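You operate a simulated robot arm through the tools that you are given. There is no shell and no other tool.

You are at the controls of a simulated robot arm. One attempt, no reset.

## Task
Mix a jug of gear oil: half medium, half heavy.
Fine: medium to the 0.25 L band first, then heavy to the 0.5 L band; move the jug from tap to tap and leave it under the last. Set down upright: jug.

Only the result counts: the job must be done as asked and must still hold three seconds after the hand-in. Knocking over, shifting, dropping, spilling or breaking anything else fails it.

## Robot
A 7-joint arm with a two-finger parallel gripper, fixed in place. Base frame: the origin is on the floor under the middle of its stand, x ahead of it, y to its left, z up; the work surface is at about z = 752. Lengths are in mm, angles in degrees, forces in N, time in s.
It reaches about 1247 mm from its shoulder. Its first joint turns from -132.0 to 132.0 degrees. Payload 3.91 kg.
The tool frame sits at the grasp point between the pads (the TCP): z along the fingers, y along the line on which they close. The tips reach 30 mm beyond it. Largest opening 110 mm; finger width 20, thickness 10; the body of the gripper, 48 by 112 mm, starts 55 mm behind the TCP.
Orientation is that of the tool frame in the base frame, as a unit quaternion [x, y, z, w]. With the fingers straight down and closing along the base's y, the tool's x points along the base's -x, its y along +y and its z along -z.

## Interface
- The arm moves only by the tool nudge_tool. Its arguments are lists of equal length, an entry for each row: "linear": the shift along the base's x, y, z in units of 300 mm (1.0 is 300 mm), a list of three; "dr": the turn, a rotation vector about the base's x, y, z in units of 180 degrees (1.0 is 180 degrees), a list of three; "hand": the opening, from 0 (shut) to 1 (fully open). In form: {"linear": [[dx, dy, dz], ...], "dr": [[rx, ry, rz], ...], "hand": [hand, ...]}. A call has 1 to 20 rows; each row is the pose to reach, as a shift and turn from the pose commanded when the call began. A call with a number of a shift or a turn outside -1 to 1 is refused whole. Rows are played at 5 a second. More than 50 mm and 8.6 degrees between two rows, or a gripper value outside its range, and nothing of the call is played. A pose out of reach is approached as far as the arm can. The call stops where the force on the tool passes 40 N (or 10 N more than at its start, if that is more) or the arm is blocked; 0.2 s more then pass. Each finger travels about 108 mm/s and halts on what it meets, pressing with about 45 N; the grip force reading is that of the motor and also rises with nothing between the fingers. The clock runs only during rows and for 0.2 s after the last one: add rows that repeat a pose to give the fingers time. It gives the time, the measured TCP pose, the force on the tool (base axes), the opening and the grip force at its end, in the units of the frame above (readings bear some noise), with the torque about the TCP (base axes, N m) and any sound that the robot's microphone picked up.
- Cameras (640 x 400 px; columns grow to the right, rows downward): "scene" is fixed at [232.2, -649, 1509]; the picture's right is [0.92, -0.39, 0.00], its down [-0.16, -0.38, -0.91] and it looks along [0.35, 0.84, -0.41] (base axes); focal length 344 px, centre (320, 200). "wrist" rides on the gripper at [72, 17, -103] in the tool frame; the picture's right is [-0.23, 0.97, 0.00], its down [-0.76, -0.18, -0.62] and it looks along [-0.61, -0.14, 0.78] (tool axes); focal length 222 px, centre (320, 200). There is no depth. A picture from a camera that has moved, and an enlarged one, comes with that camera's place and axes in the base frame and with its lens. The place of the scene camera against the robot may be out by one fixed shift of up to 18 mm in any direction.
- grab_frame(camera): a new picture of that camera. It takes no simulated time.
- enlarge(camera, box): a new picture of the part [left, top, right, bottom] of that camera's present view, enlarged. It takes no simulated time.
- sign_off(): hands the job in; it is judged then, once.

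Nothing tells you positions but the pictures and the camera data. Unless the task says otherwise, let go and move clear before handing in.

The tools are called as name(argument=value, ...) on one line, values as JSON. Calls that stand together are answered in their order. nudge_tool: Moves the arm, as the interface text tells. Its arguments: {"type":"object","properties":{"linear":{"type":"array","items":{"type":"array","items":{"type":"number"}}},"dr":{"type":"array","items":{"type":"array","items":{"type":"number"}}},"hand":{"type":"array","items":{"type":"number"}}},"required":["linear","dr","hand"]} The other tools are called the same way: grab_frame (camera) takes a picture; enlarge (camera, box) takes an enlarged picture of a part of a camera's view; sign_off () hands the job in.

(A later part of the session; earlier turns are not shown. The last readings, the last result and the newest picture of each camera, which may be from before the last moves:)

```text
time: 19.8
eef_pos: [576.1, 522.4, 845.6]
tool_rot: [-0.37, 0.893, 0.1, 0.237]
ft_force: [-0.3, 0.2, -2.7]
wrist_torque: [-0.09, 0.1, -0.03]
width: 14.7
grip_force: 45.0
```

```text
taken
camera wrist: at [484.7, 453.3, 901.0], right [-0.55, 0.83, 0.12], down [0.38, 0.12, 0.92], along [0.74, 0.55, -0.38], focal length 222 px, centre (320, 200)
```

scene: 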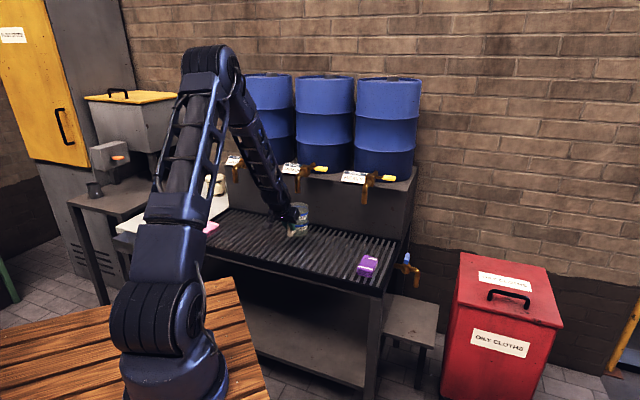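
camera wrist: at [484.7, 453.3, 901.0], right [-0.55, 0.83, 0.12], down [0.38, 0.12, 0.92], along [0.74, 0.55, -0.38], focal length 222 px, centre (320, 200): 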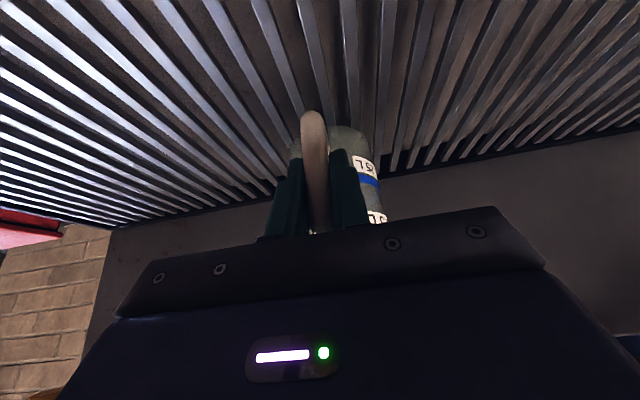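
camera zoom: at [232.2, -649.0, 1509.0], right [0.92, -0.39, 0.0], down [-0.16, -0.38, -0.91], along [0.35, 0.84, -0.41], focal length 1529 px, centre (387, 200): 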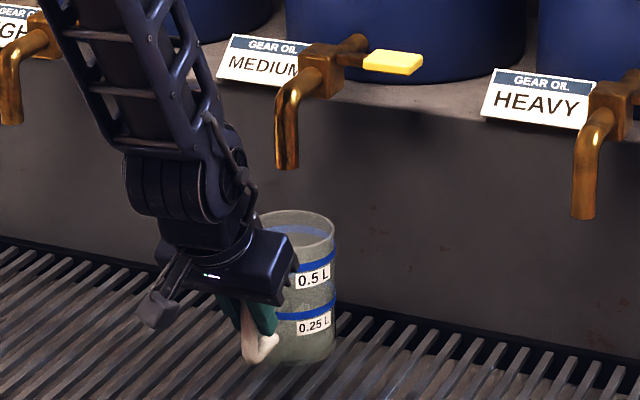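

Combining all the rays puts the spout tip at about (632.5,578.5,960) and the jug axis at about (635.5,580.5), so it's well aligned. I'll lower the jug onto the grate.

nudge_tool(linear=[[-0.006, -0.003, -0.012], [-0.006, -0.003, -0.024], [-0.006, -0.003, -0.034], [-0.006, -0.003, -0.04], [-0.006, -0.003, -0.04]], dr=[[0, 0, 0], [0, 0, 0], [0, 0, 0], [0, 0, 0], [0, 0, 0]], hand=[0, 0, 0, 0, 0])

enlarge(camera="scene", box=[255, 155, 355, 245])

```text
time: 21.0
eef_pos: [576.3, 521.7, 834.9]
tool_rot: [-0.371, 0.892, 0.102, 0.238]
ft_force: [-2.6, -0.8, 6.4]
wrist_torque: [0.12, -0.51, -0.02]
width: 14.6
grip_force: 45.7
```

```text
4.44 times, centred on (305, 200) of scene
camera zoom: at [232.2, -649.0, 1509.0], right [0.92, -0.39, 0.0], down [-0.16, -0.38, -0.91], along [0.35, 0.84, -0.41], focal length 1529 px, centre (387, 200)
```

zoom: 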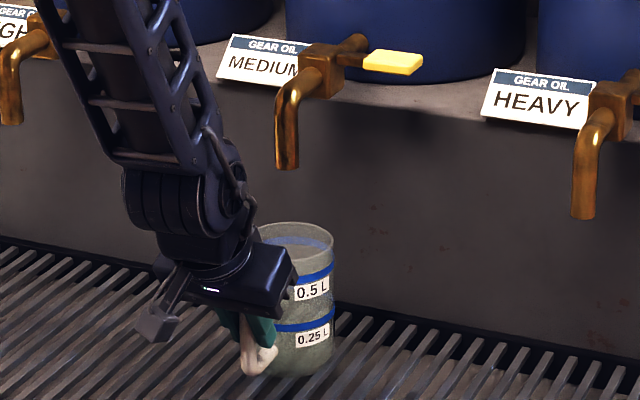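

The jug is on the grate with light contact. I'll release, then look at the jug and spout before moving away.

nudge_tool(linear=[[0, 0, 0], [0, 0, 0], [0, 0, 0], [0, 0, 0]], dr=[[0, 0, 0], [0, 0, 0], [0, 0, 0], [0, 0, 0]], hand=[0.2, 0.35, 0.5, 0.6])

enlarge(camera="scene", box=[255, 155, 355, 245])

grab_frame(camera="wrist")

```text
time: 22.0
eef_pos: [575.2, 520.8, 833.6]
tool_rot: [-0.37, 0.893, 0.1, 0.237]
ft_force: [0.0, 0.3, 0.1]
wrist_torque: [-0.02, -0.02, 0.01]
width: 65.9
grip_force: 0.2
```

```text
4.44 times, centred on (305, 200) of scene
camera zoom: at [232.2, -649.0, 1509.0], right [0.92, -0.39, 0.0], down [-0.16, -0.38, -0.91], along [0.35, 0.84, -0.41], focal length 1529 px, centre (387, 200)
```

zoom: 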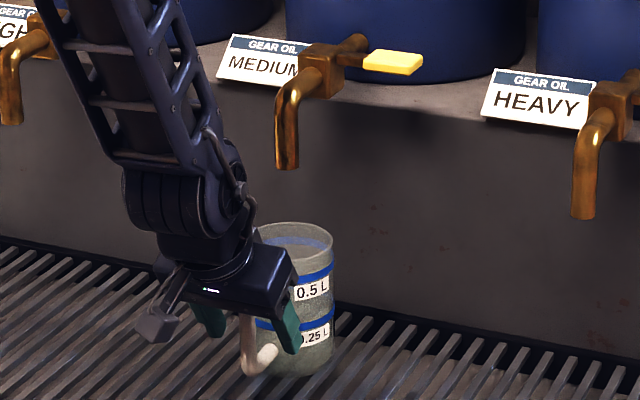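

```text
taken
camera wrist: at [482.9, 452.0, 888.6], right [-0.55, 0.83, 0.12], down [0.38, 0.12, 0.92], along [0.74, 0.55, -0.38], focal length 222 px, centre (320, 200)
```

wrist: 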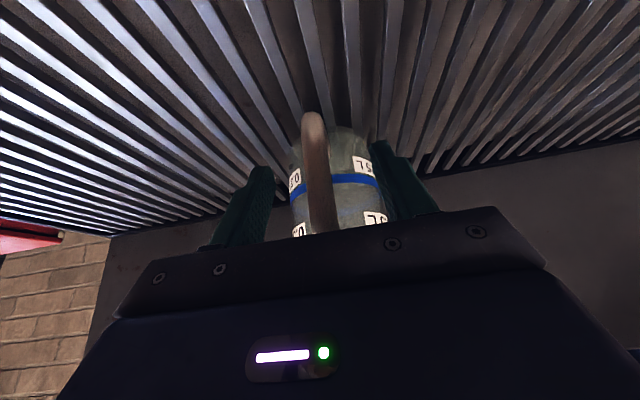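

The jug stands released under the medium spout. I'll back the gripper off along its own axis, clear of the handle, then raise and straighten it.

nudge_tool(linear=[[-0.044, -0.044, 0.108], [-0.088, -0.088, 0.217], [-0.133, -0.133, 0.325], [-0.177, -0.177, 0.433]], dr=[[0, 0, 0], [0, 0, 0], [0, 0, 0], [0, 0, 0]], hand=[0.6, 0.6, 0.6, 0.6])

nudge_tool(linear=[[0, 0, 0.12], [0, 0, 0.25], [0, 0, 0.38], [0, 0, 0.5], [0, 0, 0.62]], dr=[[-0.0236, 0.0236, 0], [-0.0472, 0.0472, 0], [-0.0707, 0.0707, 0], [-0.0943, 0.0943, 0], [-0.1179, 0.1179, 0]], hand=[0.6, 0.6, 0.6, 0.6, 0.6])

enlarge(camera="scene", box=[245, 145, 365, 245])

grab_frame(camera="wrist")

```text
time: 23.0
eef_pos: [522.1, 469.6, 966.3]
tool_rot: [-0.371, 0.893, 0.101, 0.236]
ft_force: [1.1, 0.2, -0.2]
wrist_torque: [-0.03, 0.0, 0.0]
width: 66.1
grip_force: 0.0
```

```text
time: 24.2
eef_pos: [523.1, 468.1, 1151.8]
tool_rot: [-0.383, 0.924, 0.001, -0.003]
ft_force: [-0.1, 0.7, 0.1]
wrist_torque: [-0.02, -0.01, 0.0]
width: 66.3
grip_force: 0.2
```

```text
4.00 times, centred on (305, 195) of scene
camera zoom: at [232.2, -649.0, 1509.0], right [0.92, -0.39, 0.0], down [-0.16, -0.38, -0.91], along [0.35, 0.84, -0.41], focal length 1376 px, centre (380, 220)
```

zoom: 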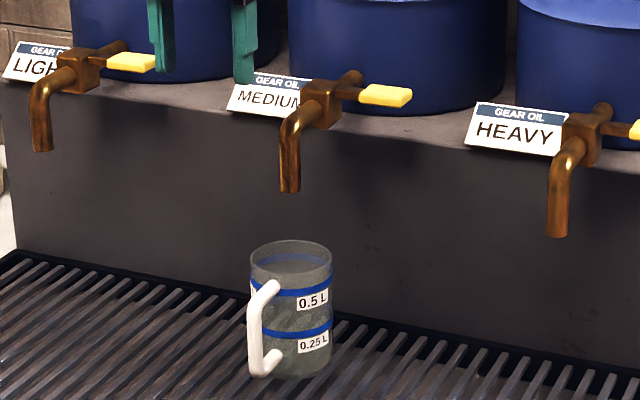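

```text
taken
camera wrist: at [460.2, 429.1, 1256.6], right [-0.53, 0.85, 0.0], down [0.67, 0.41, 0.62], along [0.52, 0.33, -0.79], focal length 222 px, centre (320, 200)
```

wrist: 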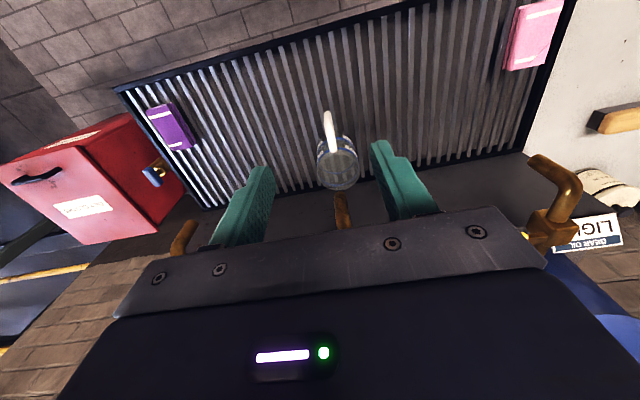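

The jug sits centred under the spout. I'll move over the medium paddle and turn the gripper 90° so it closes along the pipe direction. That way the fingers can hold the paddle and swing it both open and closed.

nudge_tool(linear=[[0.03, 0.01, 0.01], [0.07, 0.03, 0.02], [0.13, 0.06, 0.03], [0.2, 0.1, 0.03], [0.27, 0.14, 0.03], [0.34, 0.18, 0.03], [0.42, 0.22, 0.03], [0.5, 0.265, 0.03], [0.58, 0.305, 0.03], [0.65, 0.345, 0.03], [0.718, 0.378, 0.03], [0.718, 0.378, 0.03]], dr=[[0, 0, -0.0455], [0, 0, -0.0909], [0, 0, -0.1364], [0, 0, -0.1818], [0, 0, -0.2273], [0, 0, -0.2727], [0, 0, -0.3182], [0, 0, -0.3636], [0, 0, -0.4091], [0, 0, -0.4545], [0, 0, -0.5], [0, 0, -0.5]], hand=[0.6, 0.6, 0.6, 0.6, 0.6, 0.6, 0.6, 0.6, 0.6, 0.6, 0.6, 0.6])

grab_frame(camera="wrist")

grab_frame(camera="scene")

```text
time: 26.8
eef_pos: [738.3, 581.1, 1159.9]
tool_rot: [0.383, 0.924, 0.003, 0.0]
ft_force: [0.5, -0.5, -0.5]
wrist_torque: [0.02, 0.02, 0.0]
width: 66.1
grip_force: 0.1
```

```text
taken
camera wrist: at [698.1, 645.2, 1264.0], right [0.85, 0.53, 0.0], down [0.41, -0.67, 0.62], along [0.33, -0.53, -0.78], focal length 222 px, centre (320, 200)
```

wrist: 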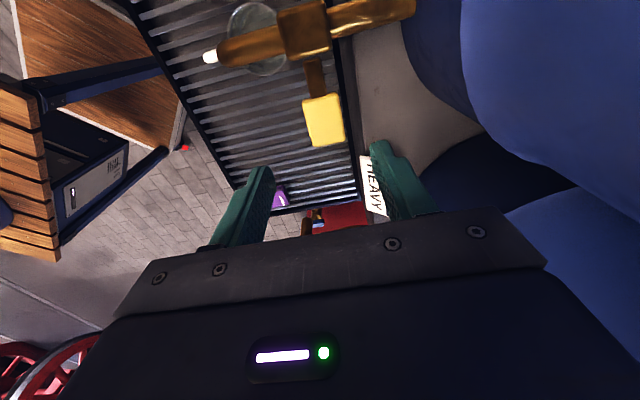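

```text
taken
```

scene: 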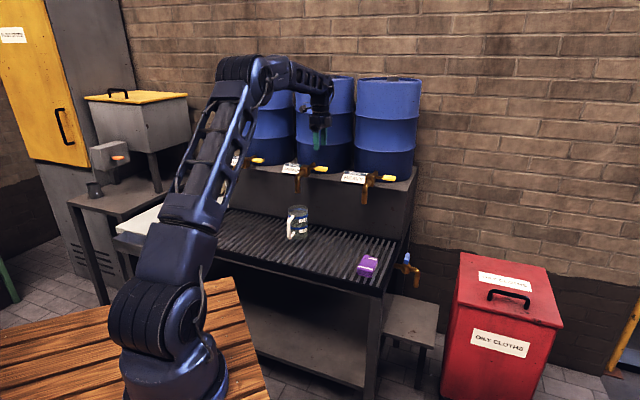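

enlarge(camera="wrist", box=[190, 0, 450, 220])

enlarge(camera="scene", box=[270, 95, 370, 195])

```text
1.82 times, centred on (320, 110) of wrist
camera zoom: at [698.1, 645.2, 1264.0], right [0.85, 0.53, 0.0], down [0.41, -0.67, 0.62], along [0.33, -0.53, -0.78], focal length 404 px, centre (320, 364)
```

zoom: 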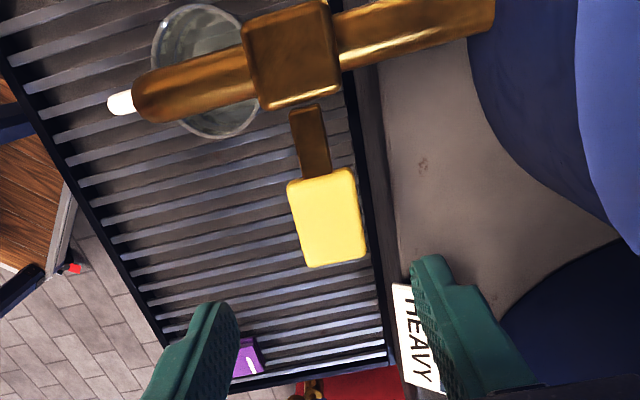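

```text
4.00 times, centred on (320, 145) of scene
camera zoom: at [232.2, -649.0, 1509.0], right [0.92, -0.39, 0.0], down [-0.16, -0.38, -0.91], along [0.35, 0.84, -0.41], focal length 1376 px, centre (320, 420)
```

zoom: 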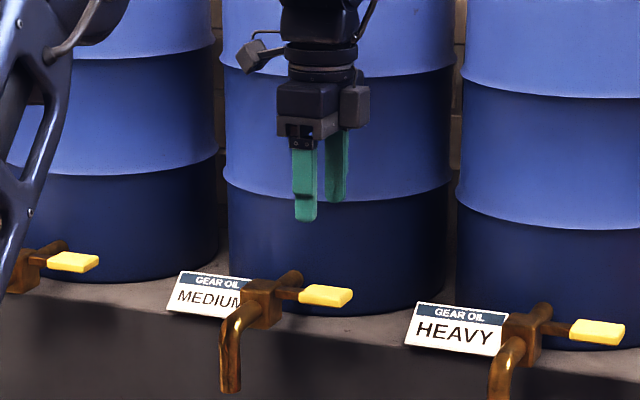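

The paddle is centred at n≈936 (about 32 mm wide, 46 mm long), and the shelf edge is just behind it at n≈962, z≈992. I'll descend with the fingers on either side of the paddle and check before closing.

nudge_tool(linear=[[0.007, 0.007, -0.08], [0.007, 0.007, -0.16], [0.007, 0.007, -0.24], [0.007, 0.007, -0.325]], dr=[[0, 0, 0], [0, 0, 0], [0, 0, 0], [0, 0, 0]], hand=[0.6, 0.6, 0.6, 0.6])

grab_frame(camera="wrist")

enlarge(camera="scene", box=[270, 120, 370, 200])

```text
time: 27.8
eef_pos: [738.4, 582.2, 1063.8]
tool_rot: [0.382, 0.924, 0.004, 0.0]
ft_force: [0.1, -0.2, 0.0]
wrist_torque: [0.0, -0.03, 0.01]
width: 66.1
grip_force: 0.0
```

```text
taken
camera wrist: at [698.8, 645.8, 1167.6], right [0.85, 0.53, 0.01], down [0.41, -0.67, 0.62], along [0.33, -0.52, -0.78], focal length 222 px, centre (320, 200)
```

wrist: 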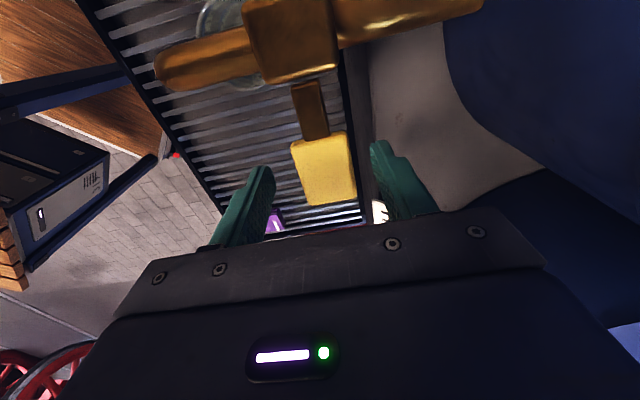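

```text
5.00 times, centred on (320, 160) of scene
camera zoom: at [232.2, -649.0, 1509.0], right [0.92, -0.39, 0.0], down [-0.16, -0.38, -0.91], along [0.35, 0.84, -0.41], focal length 1720 px, centre (320, 400)
```

zoom: 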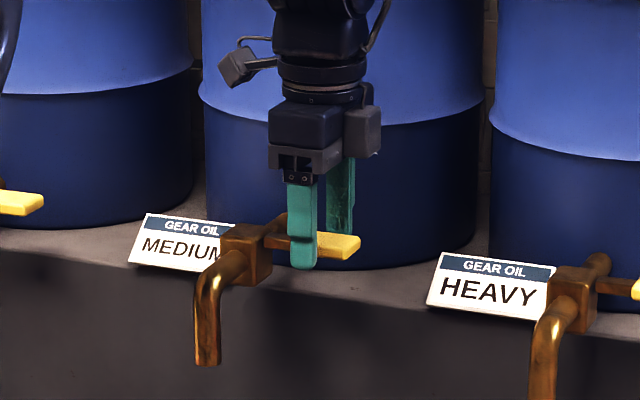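

The paddle sits between the fingers, about 3 mm nearer the drums than my centre. I'll nudge to centre it and close gently.

nudge_tool(linear=[[0.007, 0.007, 0], [0.007, 0.007, 0], [0.007, 0.007, 0], [0.007, 0.007, 0], [0.007, 0.007, 0], [0.007, 0.007, 0]], dr=[[0, 0, 0], [0, 0, 0], [0, 0, 0], [0, 0, 0], [0, 0, 0], [0, 0, 0]], hand=[0.6, 0.45, 0.38, 0.3, 0.25, 0.2])

grab_frame(camera="wrist")

enlarge(camera="scene", box=[270, 145, 350, 245])

```text
time: 29.2
eef_pos: [741.3, 584.1, 1062.3]
tool_rot: [0.383, 0.924, 0.003, -0.001]
ft_force: [-1.3, -0.4, -2.6]
wrist_torque: [-0.17, 0.03, 0.03]
width: 35.8
grip_force: 45.1
```

```text
taken
camera wrist: at [701.4, 648.1, 1166.8], right [0.85, 0.53, 0.0], down [0.41, -0.67, 0.62], along [0.33, -0.52, -0.78], focal length 222 px, centre (320, 200)
```

wrist: 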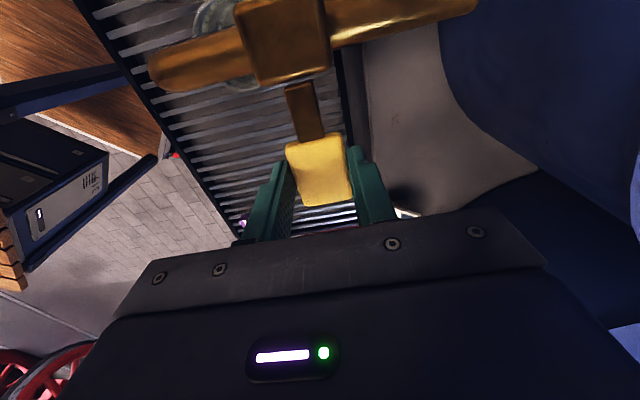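

```text
4.00 times, centred on (310, 195) of scene
camera zoom: at [232.2, -649.0, 1509.0], right [0.92, -0.39, 0.0], down [-0.16, -0.38, -0.91], along [0.35, 0.84, -0.41], focal length 1376 px, centre (360, 220)
```

zoom: 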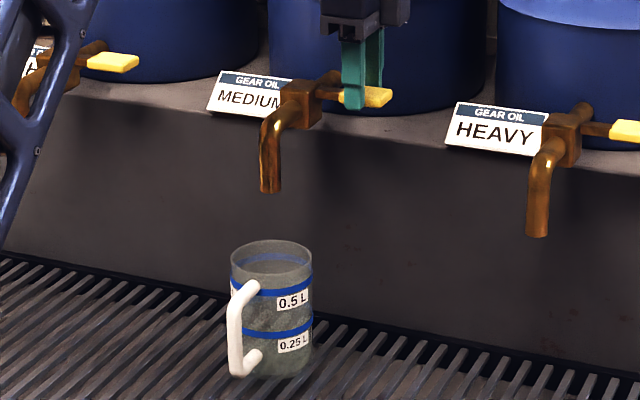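

The paddle is gripped at 35.8 mm. I'll test with a small 6 mm downward move and watch the force and the spout.

nudge_tool(linear=[[0, 0, -0.01], [0, 0, -0.02]], dr=[[0, 0, 0], [0, 0, 0]], hand=[0.2, 0.2])

enlarge(camera="scene", box=[270, 145, 350, 245])

grab_frame(camera="wrist")

```text
time: 29.8
eef_pos: [742.1, 584.4, 1058.7]
tool_rot: [0.382, 0.924, 0.004, 0.0]
ft_force: [-9.3, -12.8, 25.4]
wrist_torque: [0.39, 1.05, -0.06]
width: 35.9
grip_force: 45.2
```

```text
4.00 times, centred on (310, 195) of scene
camera zoom: at [232.2, -649.0, 1509.0], right [0.92, -0.39, 0.0], down [-0.16, -0.38, -0.91], along [0.35, 0.84, -0.41], focal length 1376 px, centre (360, 220)
```

zoom: 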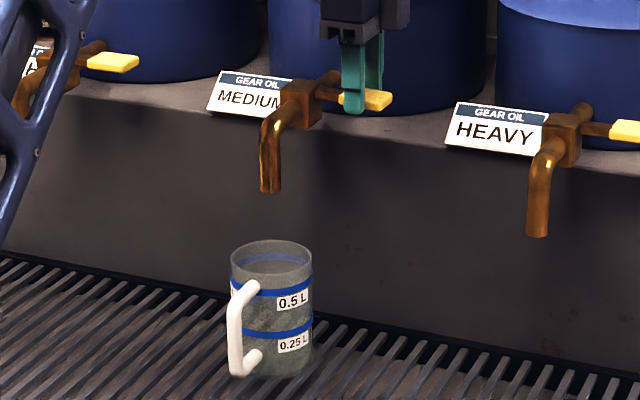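

```text
taken
camera wrist: at [701.2, 647.9, 1162.7], right [0.85, 0.53, 0.01], down [0.41, -0.67, 0.62], along [0.33, -0.52, -0.79], focal length 222 px, centre (320, 200)
```

wrist: 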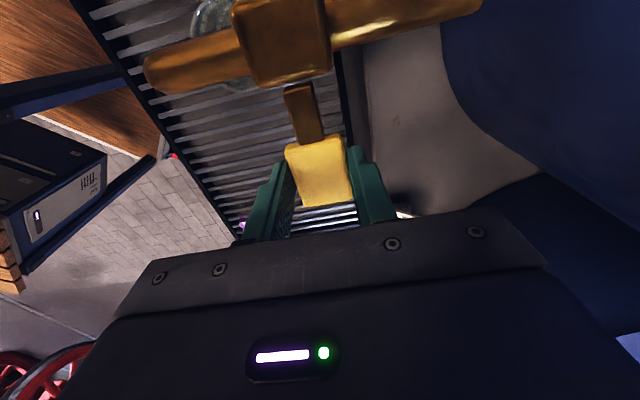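

Downward is rigid (about 25 N for 4 mm). I'll return to neutral, then try a small horizontal swing toward the front, since a lever across the pipe is normally the closed position of a quarter-turn valve.

nudge_tool(linear=[[0, 0, 0.01], [0, 0, 0.02], [0, 0, 0.02]], dr=[[0, 0, 0], [0, 0, 0], [0, 0, 0]], hand=[0.2, 0.2, 0.2])

nudge_tool(linear=[[-0.006, -0.006, 0], [-0.012, -0.012, 0]], dr=[[0, 0, -0.011], [0, 0, -0.022]], hand=[0.2, 0.2])

enlarge(camera="scene", box=[270, 145, 350, 245])

grab_frame(camera="wrist")

```text
time: 30.6
eef_pos: [740.7, 584.5, 1059.1]
tool_rot: [0.383, 0.924, 0.0, -0.001]
ft_force: [-17.3, -16.6, -21.1]
wrist_torque: [-1.37, -0.41, -0.21]
width: 35.7
grip_force: 44.9
```

```text
time: 31.3
eef_pos: [740.7, 585.3, 1061.7]
tool_rot: [0.413, 0.911, 0.007, 0.002]
ft_force: [14.3, 16.1, -10.3]
wrist_torque: [0.08, -0.04, 1.08]
width: 36.5
grip_force: 44.7
stopped in row 2: the force on the tool passed its limit at 44 N (the readings are from after the stop); the commanded pose is now the measured one
```

```text
4.00 times, centred on (310, 195) of scene
camera zoom: at [232.2, -649.0, 1509.0], right [0.92, -0.39, 0.0], down [-0.16, -0.38, -0.91], along [0.35, 0.84, -0.41], focal length 1376 px, centre (360, 220)
```

zoom: 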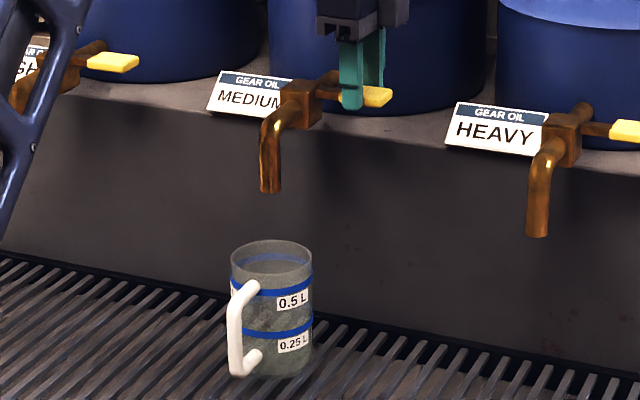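

```text
taken
camera wrist: at [704.5, 650.0, 1166.8], right [0.88, 0.47, 0.01], down [0.36, -0.7, 0.62], along [0.3, -0.54, -0.79], focal length 222 px, centre (320, 200)
```

wrist: 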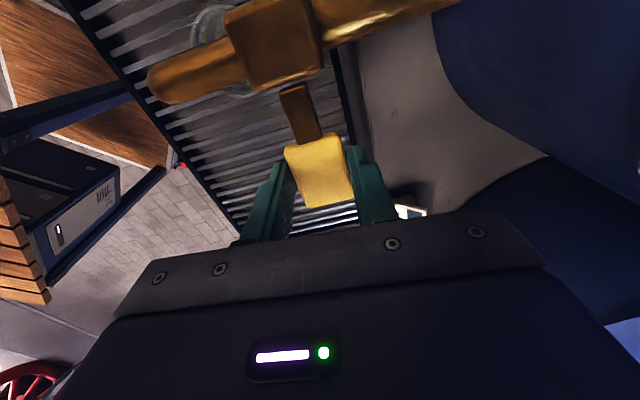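

Neither the small downward press nor the small forward pull moved the lever. I'll look closely at how it is mounted.

enlarge(camera="wrist", box=[220, 0, 400, 240])

enlarge(camera="scene", box=[330, 155, 400, 205])

enlarge(camera="scene", box=[325, 165, 375, 215])

enlarge(camera="scene", box=[285, 140, 335, 180])

```text
1.67 times, centred on (310, 120) of wrist
camera zoom: at [704.5, 650.0, 1166.8], right [0.88, 0.47, 0.01], down [0.36, -0.7, 0.62], along [0.3, -0.54, -0.79], focal length 370 px, centre (337, 333)
```

zoom: 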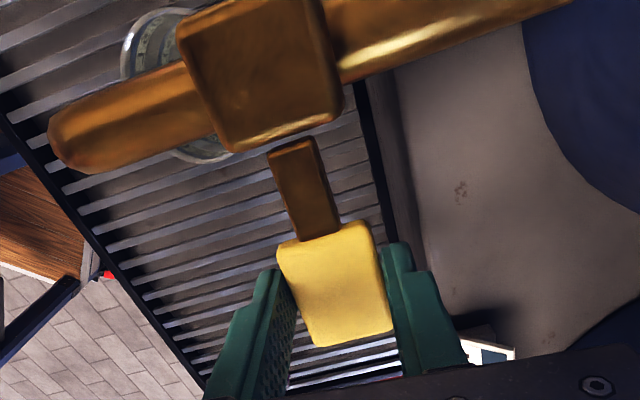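

```text
8.00 times, centred on (365, 180) of scene
camera zoom: at [232.2, -649.0, 1509.0], right [0.92, -0.39, 0.0], down [-0.16, -0.38, -0.91], along [0.35, 0.84, -0.41], focal length 2752 px, centre (-40, 360)
```

zoom: 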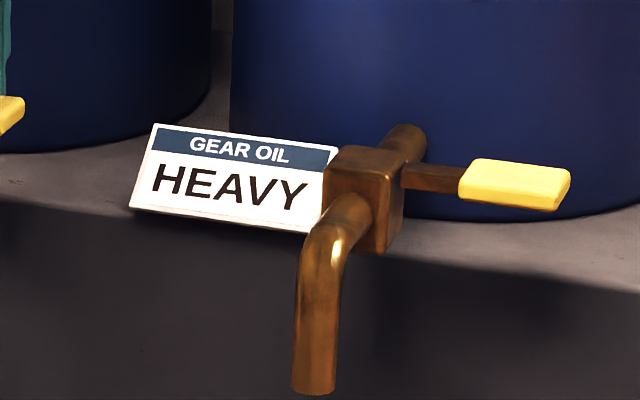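

```text
8.00 times, centred on (350, 190) of scene
camera zoom: at [232.2, -649.0, 1509.0], right [0.92, -0.39, 0.0], down [-0.16, -0.38, -0.91], along [0.35, 0.84, -0.41], focal length 2752 px, centre (80, 280)
```

zoom: 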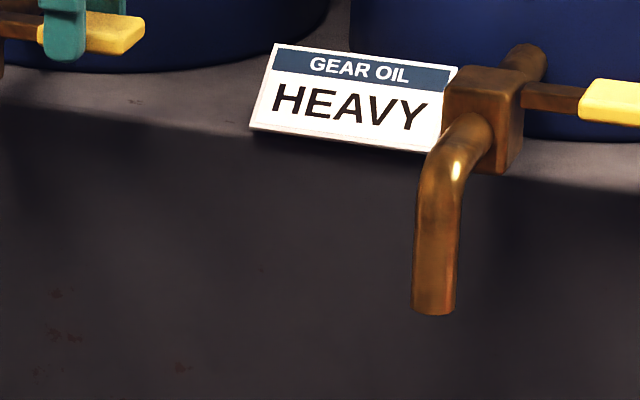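

```text
10.00 times, centred on (310, 160) of scene
camera zoom: at [232.2, -649.0, 1509.0], right [0.92, -0.39, 0.0], down [-0.16, -0.38, -0.91], along [0.35, 0.84, -0.41], focal length 3440 px, centre (420, 600)
```

zoom: 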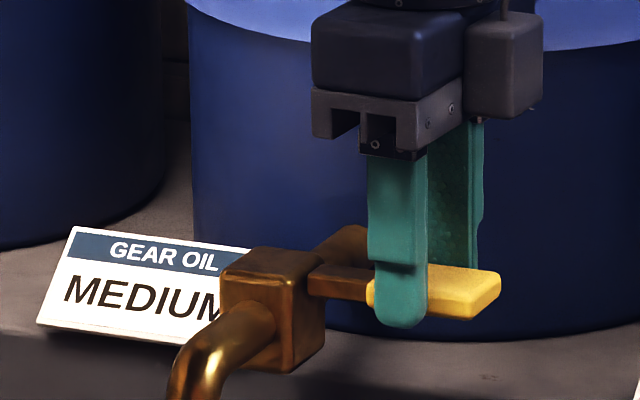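

The lever is unmoved and the pads may have just slipped on it. I'll let go, rise, close the fingers, and press straight down on the paddle's outer end with the fingertips for a firmer test.

nudge_tool(linear=[[0, 0, 0], [0, 0, 0], [0, 0, 0.1], [0, 0, 0.2], [0.01, -0.01, 0.2], [0.02, -0.02, 0.2], [0.028, -0.028, 0.2], [0.028, -0.028, 0.2]], dr=[[0, 0, 0], [0, 0, 0.0], [0, 0, 0.01], [0, 0, 0.021], [0, 0, 0.021], [0, 0, 0.021], [0, 0, 0.021], [0, 0, 0.021]], hand=[0.5, 0.6, 0.6, 0.6, 0.4, 0.2, 0, 0])

grab_frame(camera="wrist")

enlarge(camera="scene", box=[285, 140, 335, 180])

```text
time: 33.1
eef_pos: [747.4, 576.0, 1123.4]
tool_rot: [0.383, 0.924, 0.007, 0.001]
ft_force: [0.0, 0.9, -0.6]
wrist_torque: [-0.01, 0.0, -0.02]
width: 0.1
grip_force: 37.6
```

```text
taken
camera wrist: at [707.5, 637.9, 1227.9], right [0.85, 0.53, 0.01], down [0.41, -0.67, 0.62], along [0.33, -0.52, -0.79], focal length 222 px, centre (320, 200)
```

wrist: 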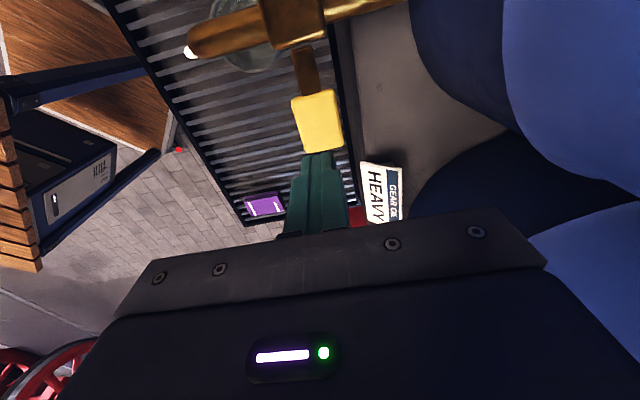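

```text
10.00 times, centred on (310, 160) of scene
camera zoom: at [232.2, -649.0, 1509.0], right [0.92, -0.39, 0.0], down [-0.16, -0.38, -0.91], along [0.35, 0.84, -0.41], focal length 3440 px, centre (420, 600)
```

zoom: 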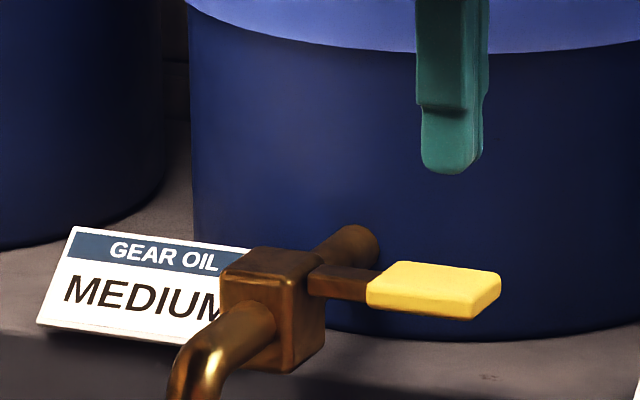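

I'll descend and press gently with the closed fingertips on the outer part of the paddle.

nudge_tool(linear=[[0, 0, -0.06], [0, 0, -0.12], [0, 0, -0.13], [0, 0, -0.14], [0, 0, -0.15]], dr=[[0, 0, 0], [0, 0, 0], [0, 0, 0], [0, 0, 0], [0, 0, 0]], hand=[0, 0, 0, 0, 0])

enlarge(camera="scene", box=[285, 140, 335, 180])

enlarge(camera="scene", box=[270, 165, 330, 245])

```text
time: 34.3
eef_pos: [747.9, 575.3, 1078.5]
tool_rot: [0.383, 0.924, 0.008, 0.0]
ft_force: [-0.6, -1.0, -0.1]
wrist_torque: [0.0, 0.03, 0.01]
width: 0.0
grip_force: 38.0
```

```text
10.00 times, centred on (310, 160) of scene
camera zoom: at [232.2, -649.0, 1509.0], right [0.92, -0.39, 0.0], down [-0.16, -0.38, -0.91], along [0.35, 0.84, -0.41], focal length 3440 px, centre (420, 600)
```

zoom: 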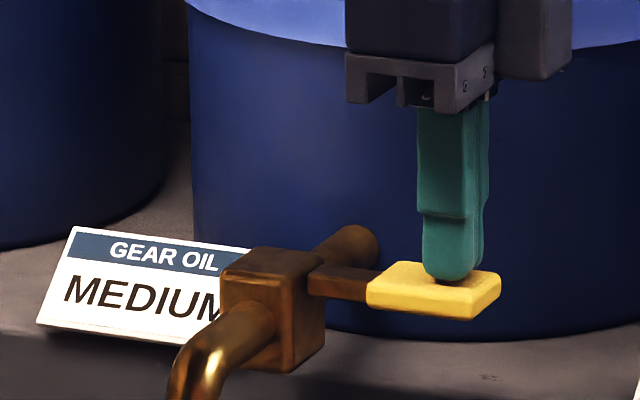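

```text
5.00 times, centred on (300, 205) of scene
camera zoom: at [232.2, -649.0, 1509.0], right [0.92, -0.39, 0.0], down [-0.16, -0.38, -0.91], along [0.35, 0.84, -0.41], focal length 1720 px, centre (420, 175)
```

zoom: 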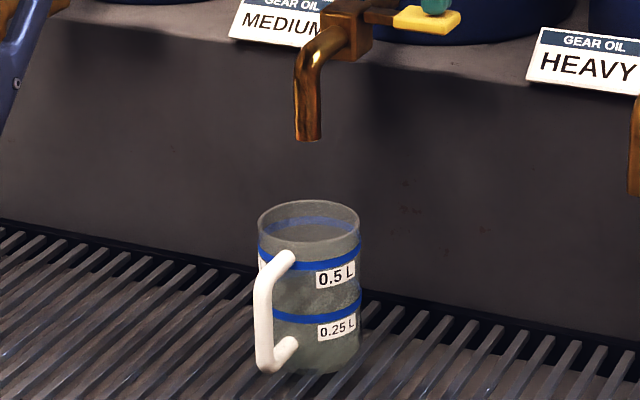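

The fingertip is just at the paddle surface. I'll press further in small steps.

nudge_tool(linear=[[0, 0, -0.01], [0, 0, -0.02], [0, 0, -0.03]], dr=[[0, 0, 0], [0, 0, 0], [0, 0, 0]], hand=[0, 0, 0])

enlarge(camera="scene", box=[285, 140, 335, 180])

enlarge(camera="scene", box=[270, 165, 330, 245])

```text
time: 35.1
eef_pos: [748.7, 574.5, 1070.8]
tool_rot: [0.384, 0.923, 0.008, 0.002]
ft_force: [-0.2, -2.2, 3.8]
wrist_torque: [-0.05, 0.04, 0.01]
width: 0.0
grip_force: 37.6
```

```text
10.00 times, centred on (310, 160) of scene
camera zoom: at [232.2, -649.0, 1509.0], right [0.92, -0.39, 0.0], down [-0.16, -0.38, -0.91], along [0.35, 0.84, -0.41], focal length 3440 px, centre (420, 600)
```

zoom: 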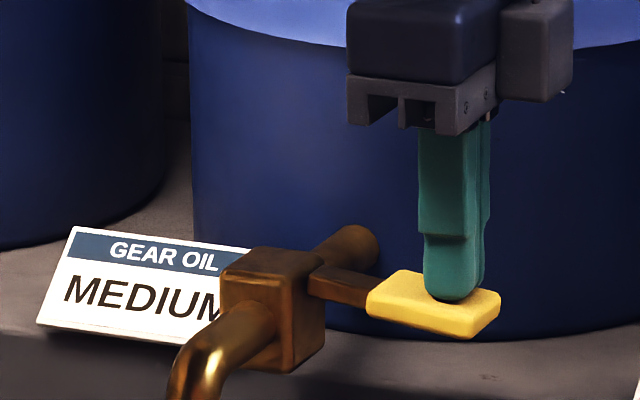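

```text
5.00 times, centred on (300, 205) of scene
camera zoom: at [232.2, -649.0, 1509.0], right [0.92, -0.39, 0.0], down [-0.16, -0.38, -0.91], along [0.35, 0.84, -0.41], focal length 1720 px, centre (420, 175)
```

zoom: 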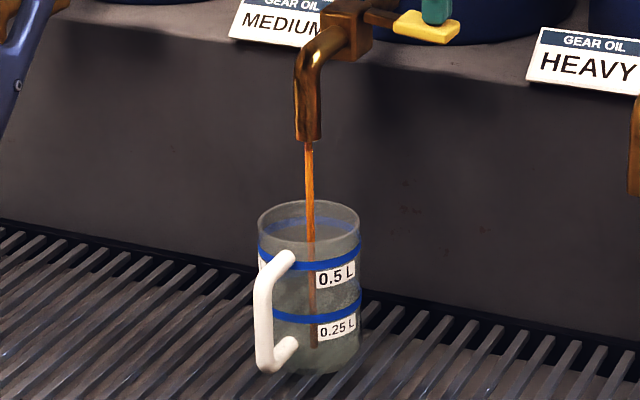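

Pressing the paddle down opens the tap with only about 4 N, and oil is running into the jug. I'll lift off briefly to see whether the lever springs closed.

nudge_tool(linear=[[0, 0, 0.05]], dr=[[0, 0, 0]], hand=[0])

enlarge(camera="scene", box=[285, 140, 335, 180])

enlarge(camera="scene", box=[270, 165, 330, 245])

```text
time: 35.5
eef_pos: [748.9, 575.6, 1084.7]
tool_rot: [0.383, 0.924, 0.007, 0.001]
ft_force: [0.1, -0.6, -0.2]
wrist_torque: [0.02, -0.02, -0.04]
width: 0.0
grip_force: 38.1
```

```text
10.00 times, centred on (310, 160) of scene
camera zoom: at [232.2, -649.0, 1509.0], right [0.92, -0.39, 0.0], down [-0.16, -0.38, -0.91], along [0.35, 0.84, -0.41], focal length 3440 px, centre (420, 600)
```

zoom: 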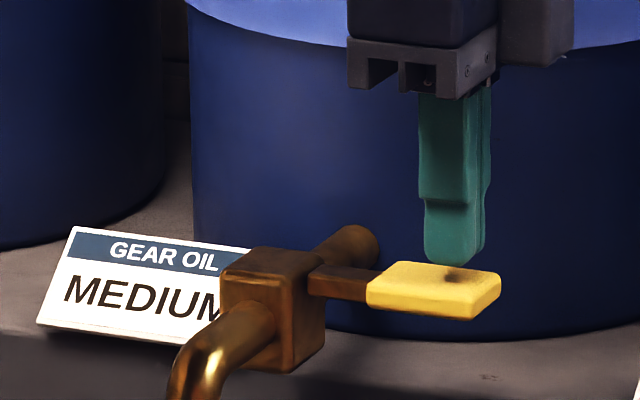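

```text
5.00 times, centred on (300, 205) of scene
camera zoom: at [232.2, -649.0, 1509.0], right [0.92, -0.39, 0.0], down [-0.16, -0.38, -0.91], along [0.35, 0.84, -0.41], focal length 1720 px, centre (420, 175)
```

zoom: 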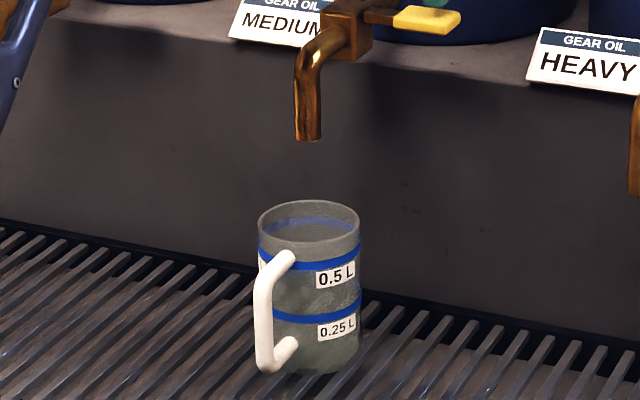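

The tap is self-closing: it flows only while pressed, and it stopped as soon as I lifted. I'll press again to the same depth for about a second to measure the fill rate.

nudge_tool(linear=[[0, 0, -0.05], [0, 0, -0.05], [0, 0, -0.05], [0, 0, -0.05], [0, 0, -0.05]], dr=[[0, 0, 0], [0, 0, 0], [0, 0, 0], [0, 0, 0], [0, 0, 0]], hand=[0, 0, 0, 0, 0])

enlarge(camera="scene", box=[275, 190, 325, 240])

grab_frame(camera="wrist")

```text
time: 36.7
eef_pos: [749.5, 575.3, 1070.6]
tool_rot: [0.384, 0.923, 0.007, 0.002]
ft_force: [2.6, -0.4, 3.4]
wrist_torque: [-0.06, -0.01, 0.0]
width: 0.3
grip_force: 37.7
```

```text
8.00 times, centred on (300, 215) of scene
camera zoom: at [232.2, -649.0, 1509.0], right [0.92, -0.39, 0.0], down [-0.16, -0.38, -0.91], along [0.35, 0.84, -0.41], focal length 2752 px, centre (480, 80)
```

zoom: 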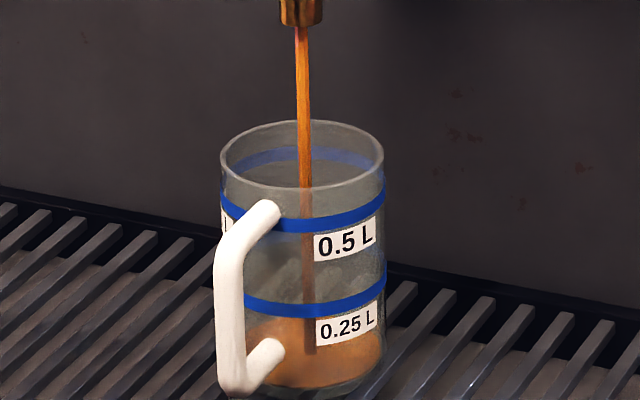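

```text
taken
camera wrist: at [708.6, 637.4, 1174.6], right [0.85, 0.53, 0.01], down [0.41, -0.67, 0.62], along [0.33, -0.52, -0.79], focal length 222 px, centre (320, 200)
```

wrist: 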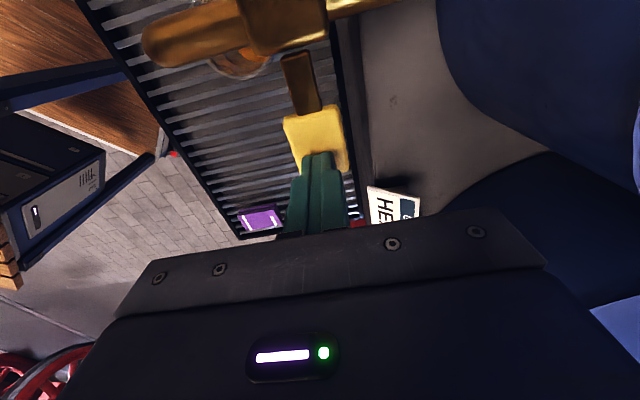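

enlarge(camera="scene", box=[280, 205, 325, 245])

```text
10.00 times, centred on (302, 225) of scene
camera zoom: at [232.2, -649.0, 1509.0], right [0.92, -0.39, 0.0], down [-0.16, -0.38, -0.91], along [0.35, 0.84, -0.41], focal length 3440 px, centre (495, -50)
```

zoom: 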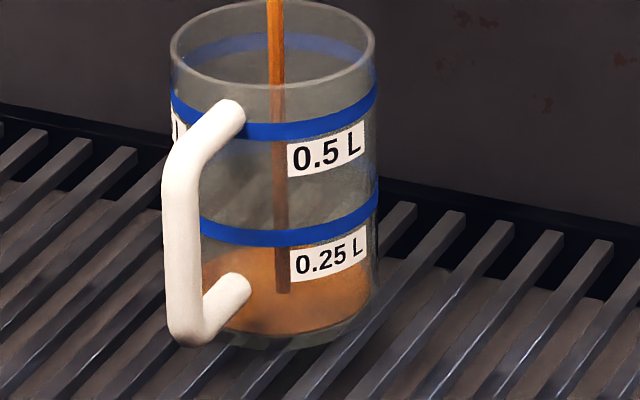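

nudge_tool(linear=[[0, 0, 0], [0, 0, 0], [0, 0, 0], [0, 0, 0], [0, 0, 0]], dr=[[0, 0, 0], [0, 0, 0], [0, 0, 0], [0, 0, 0], [0, 0, 0]], hand=[0, 0, 0, 0, 0])

enlarge(camera="scene", box=[280, 205, 325, 245])

```text
time: 37.9
eef_pos: [748.6, 575.0, 1070.2]
tool_rot: [0.384, 0.923, 0.007, 0.001]
ft_force: [1.2, -1.1, 3.2]
wrist_torque: [-0.02, -0.03, -0.04]
width: 0.1
grip_force: 36.9
```

```text
10.00 times, centred on (302, 225) of scene
camera zoom: at [232.2, -649.0, 1509.0], right [0.92, -0.39, 0.0], down [-0.16, -0.38, -0.91], along [0.35, 0.84, -0.41], focal length 3440 px, centre (495, -50)
```

zoom: 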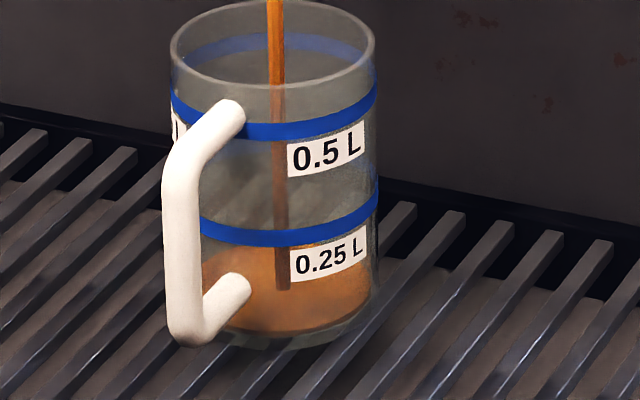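

At this light opening it flows at only about 5–7 mL/s. I'll press about 10 mm deeper for a faster flow and re-measure.

nudge_tool(linear=[[0, 0, -0.017], [0, 0, -0.033], [0, 0, -0.033], [0, 0, -0.033], [0, 0, -0.033], [0, 0, -0.033]], dr=[[0, 0, 0], [0, 0, 0], [0, 0, 0], [0, 0, 0], [0, 0, 0], [0, 0, 0]], hand=[0, 0, 0, 0, 0, 0])

enlarge(camera="scene", box=[280, 205, 325, 245])

enlarge(camera="scene", box=[270, 140, 340, 200])

```text
time: 39.3
eef_pos: [749.2, 576.4, 1060.3]
tool_rot: [0.384, 0.923, 0.007, 0.001]
ft_force: [-0.8, -1.4, 3.8]
wrist_torque: [0.0, 0.02, 0.03]
width: 0.2
grip_force: 37.5
```

```text
10.00 times, centred on (302, 225) of scene
camera zoom: at [232.2, -649.0, 1509.0], right [0.92, -0.39, 0.0], down [-0.16, -0.38, -0.91], along [0.35, 0.84, -0.41], focal length 3440 px, centre (495, -50)
```

zoom: 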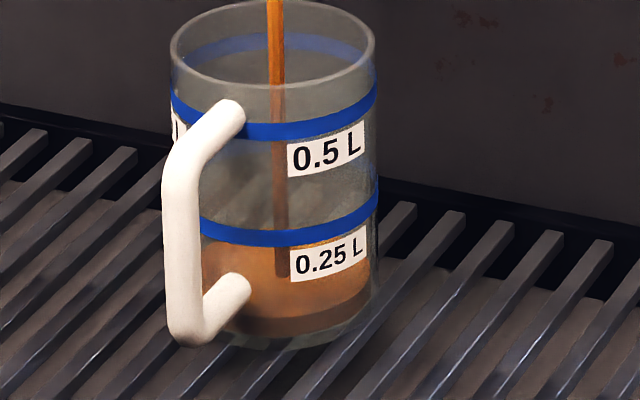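

```text
6.67 times, centred on (305, 170) of scene
camera zoom: at [232.2, -649.0, 1509.0], right [0.92, -0.39, 0.0], down [-0.16, -0.38, -0.91], along [0.35, 0.84, -0.41], focal length 2293 px, centre (420, 400)
```

zoom: 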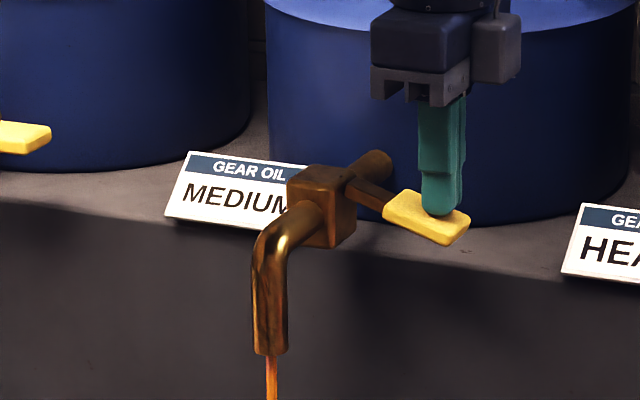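

Flow is now about 24 mL/s, with the surface rising roughly 10 px/s in this zoom and about 85 px to go. I'll hold for about 3 s and check again.

nudge_tool(linear=[[0, 0, 0], [0, 0, 0], [0, 0, 0], [0, 0, 0], [0, 0, 0], [0, 0, 0], [0, 0, 0], [0, 0, 0], [0, 0, 0], [0, 0, 0], [0, 0, 0], [0, 0, 0], [0, 0, 0], [0, 0, 0]], dr=[[0, 0, 0], [0, 0, 0], [0, 0, 0], [0, 0, 0], [0, 0, 0], [0, 0, 0], [0, 0, 0], [0, 0, 0], [0, 0, 0], [0, 0, 0], [0, 0, 0], [0, 0, 0], [0, 0, 0], [0, 0, 0]], hand=[0, 0, 0, 0, 0, 0, 0, 0, 0, 0, 0, 0, 0, 0])

enlarge(camera="scene", box=[280, 205, 325, 245])

```text
time: 42.3
eef_pos: [747.6, 575.0, 1059.3]
tool_rot: [0.383, 0.924, 0.007, 0.001]
ft_force: [0.8, 0.5, 4.1]
wrist_torque: [0.03, 0.02, 0.0]
width: 0.0
grip_force: 38.2
```

```text
10.00 times, centred on (302, 225) of scene
camera zoom: at [232.2, -649.0, 1509.0], right [0.92, -0.39, 0.0], down [-0.16, -0.38, -0.91], along [0.35, 0.84, -0.41], focal length 3440 px, centre (495, -50)
```

zoom: 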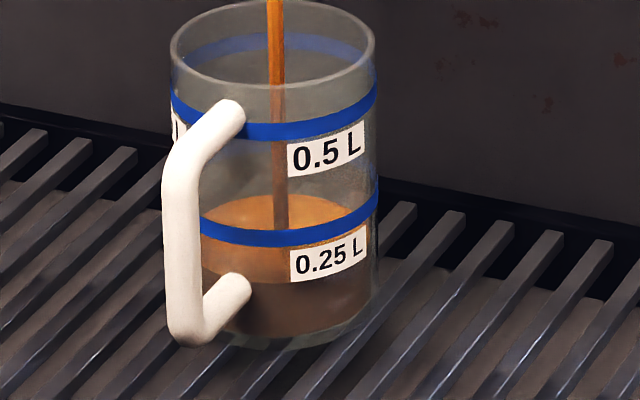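

The level is about halfway between the floor and the 0.25 band, rising about 15 px/s with roughly 47 px left. I'll hold another 1.6 s.

nudge_tool(linear=[[0, 0, 0], [0, 0, 0], [0, 0, 0], [0, 0, 0], [0, 0, 0], [0, 0, 0], [0, 0, 0]], dr=[[0, 0, 0], [0, 0, 0], [0, 0, 0], [0, 0, 0], [0, 0, 0], [0, 0, 0], [0, 0, 0]], hand=[0, 0, 0, 0, 0, 0, 0])

enlarge(camera="scene", box=[280, 205, 325, 245])

```text
time: 43.9
eef_pos: [747.9, 575.8, 1060.3]
tool_rot: [0.383, 0.924, 0.007, 0.001]
ft_force: [0.6, -0.8, 4.9]
wrist_torque: [-0.05, 0.05, 0.0]
width: 0.3
grip_force: 37.4
```

```text
10.00 times, centred on (302, 225) of scene
camera zoom: at [232.2, -649.0, 1509.0], right [0.92, -0.39, 0.0], down [-0.16, -0.38, -0.91], along [0.35, 0.84, -0.41], focal length 3440 px, centre (495, -50)
```

zoom: 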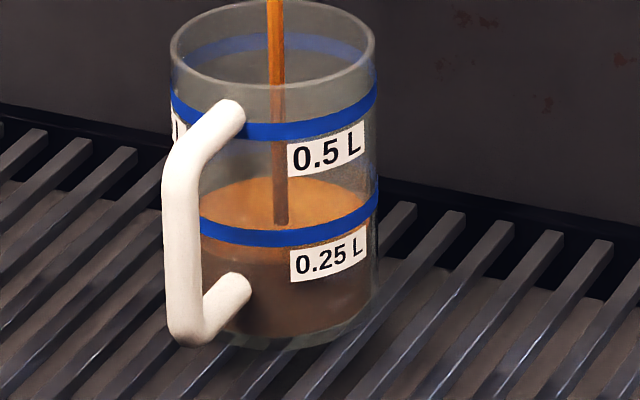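

enlarge(camera="scene", box=[285, 217, 313, 235])

```text
16.00 times, centred on (299, 226) of scene
camera zoom: at [232.2, -649.0, 1509.0], right [0.92, -0.39, 0.0], down [-0.16, -0.38, -0.91], along [0.35, 0.84, -0.41], focal length 5504 px, centre (656, -216)
```

zoom: 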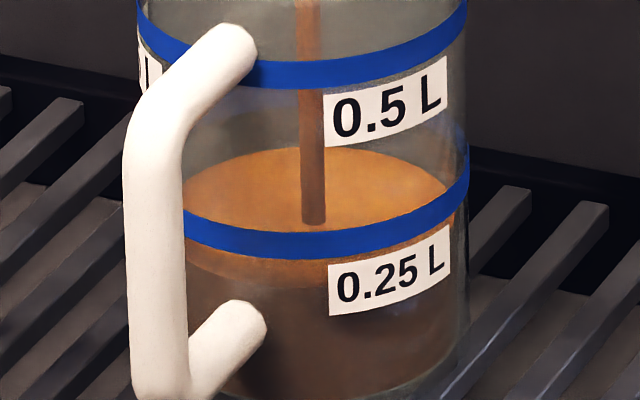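

The surface's front edge is about 50 px (about 75 mL) below the 0.25 band centre in this 16× view, and the rate is about 27 mL/s. I'll hold 2 s more, then finish slowly.

nudge_tool(linear=[[0, 0, 0], [0, 0, 0], [0, 0, 0], [0, 0, 0], [0, 0, 0], [0, 0, 0], [0, 0, 0], [0, 0, 0], [0, 0, 0]], dr=[[0, 0, 0], [0, 0, 0], [0, 0, 0], [0, 0, 0], [0, 0, 0], [0, 0, 0], [0, 0, 0], [0, 0, 0], [0, 0, 0]], hand=[0, 0, 0, 0, 0, 0, 0, 0, 0])

enlarge(camera="scene", box=[285, 217, 313, 235])

```text
time: 45.9
eef_pos: [748.7, 574.9, 1060.2]
tool_rot: [0.383, 0.924, 0.008, 0.002]
ft_force: [1.6, -0.4, 5.2]
wrist_torque: [-0.01, 0.01, 0.02]
width: 0.1
grip_force: 37.8
```

```text
16.00 times, centred on (299, 226) of scene
camera zoom: at [232.2, -649.0, 1509.0], right [0.92, -0.39, 0.0], down [-0.16, -0.38, -0.91], along [0.35, 0.84, -0.41], focal length 5504 px, centre (656, -216)
```

zoom: 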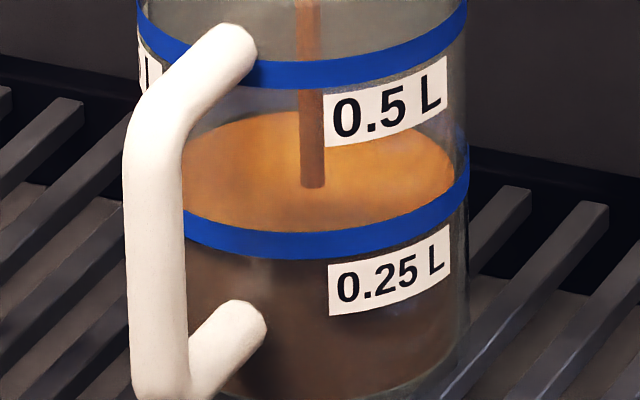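

The level has reached the lower part of the 0.25 band and needs only about 12 px (about 18 mL) more to its centre. I'll give a short pulse, then lift off and check.

nudge_tool(linear=[[0, 0, 0], [0, 0, 0.04], [0, 0, 0.1], [0, 0, 0.13]], dr=[[0, 0, 0], [0, 0, 0], [0, 0, 0], [0, 0, 0]], hand=[0, 0, 0, 0])

enlarge(camera="scene", box=[285, 217, 313, 235])

enlarge(camera="scene", box=[270, 145, 340, 240])

```text
time: 46.9
eef_pos: [747.3, 575.4, 1097.8]
tool_rot: [0.384, 0.923, 0.007, 0.0]
ft_force: [0.4, 0.1, -0.5]
wrist_torque: [0.04, -0.02, 0.01]
width: 0.0
grip_force: 37.7
```

```text
16.00 times, centred on (299, 226) of scene
camera zoom: at [232.2, -649.0, 1509.0], right [0.92, -0.39, 0.0], down [-0.16, -0.38, -0.91], along [0.35, 0.84, -0.41], focal length 5504 px, centre (656, -216)
```

zoom: 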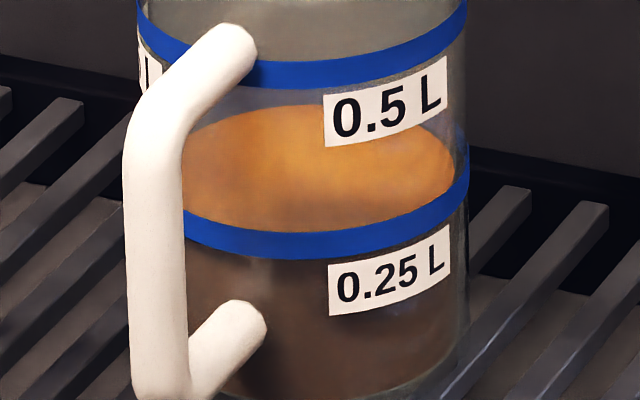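

```text
4.21 times, centred on (305, 192) of scene
camera zoom: at [232.2, -649.0, 1509.0], right [0.92, -0.39, 0.0], down [-0.16, -0.38, -0.91], along [0.35, 0.84, -0.41], focal length 1448 px, centre (383, 232)
```

zoom: 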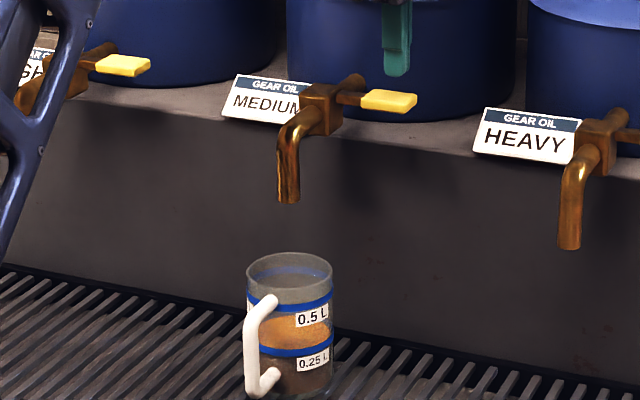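

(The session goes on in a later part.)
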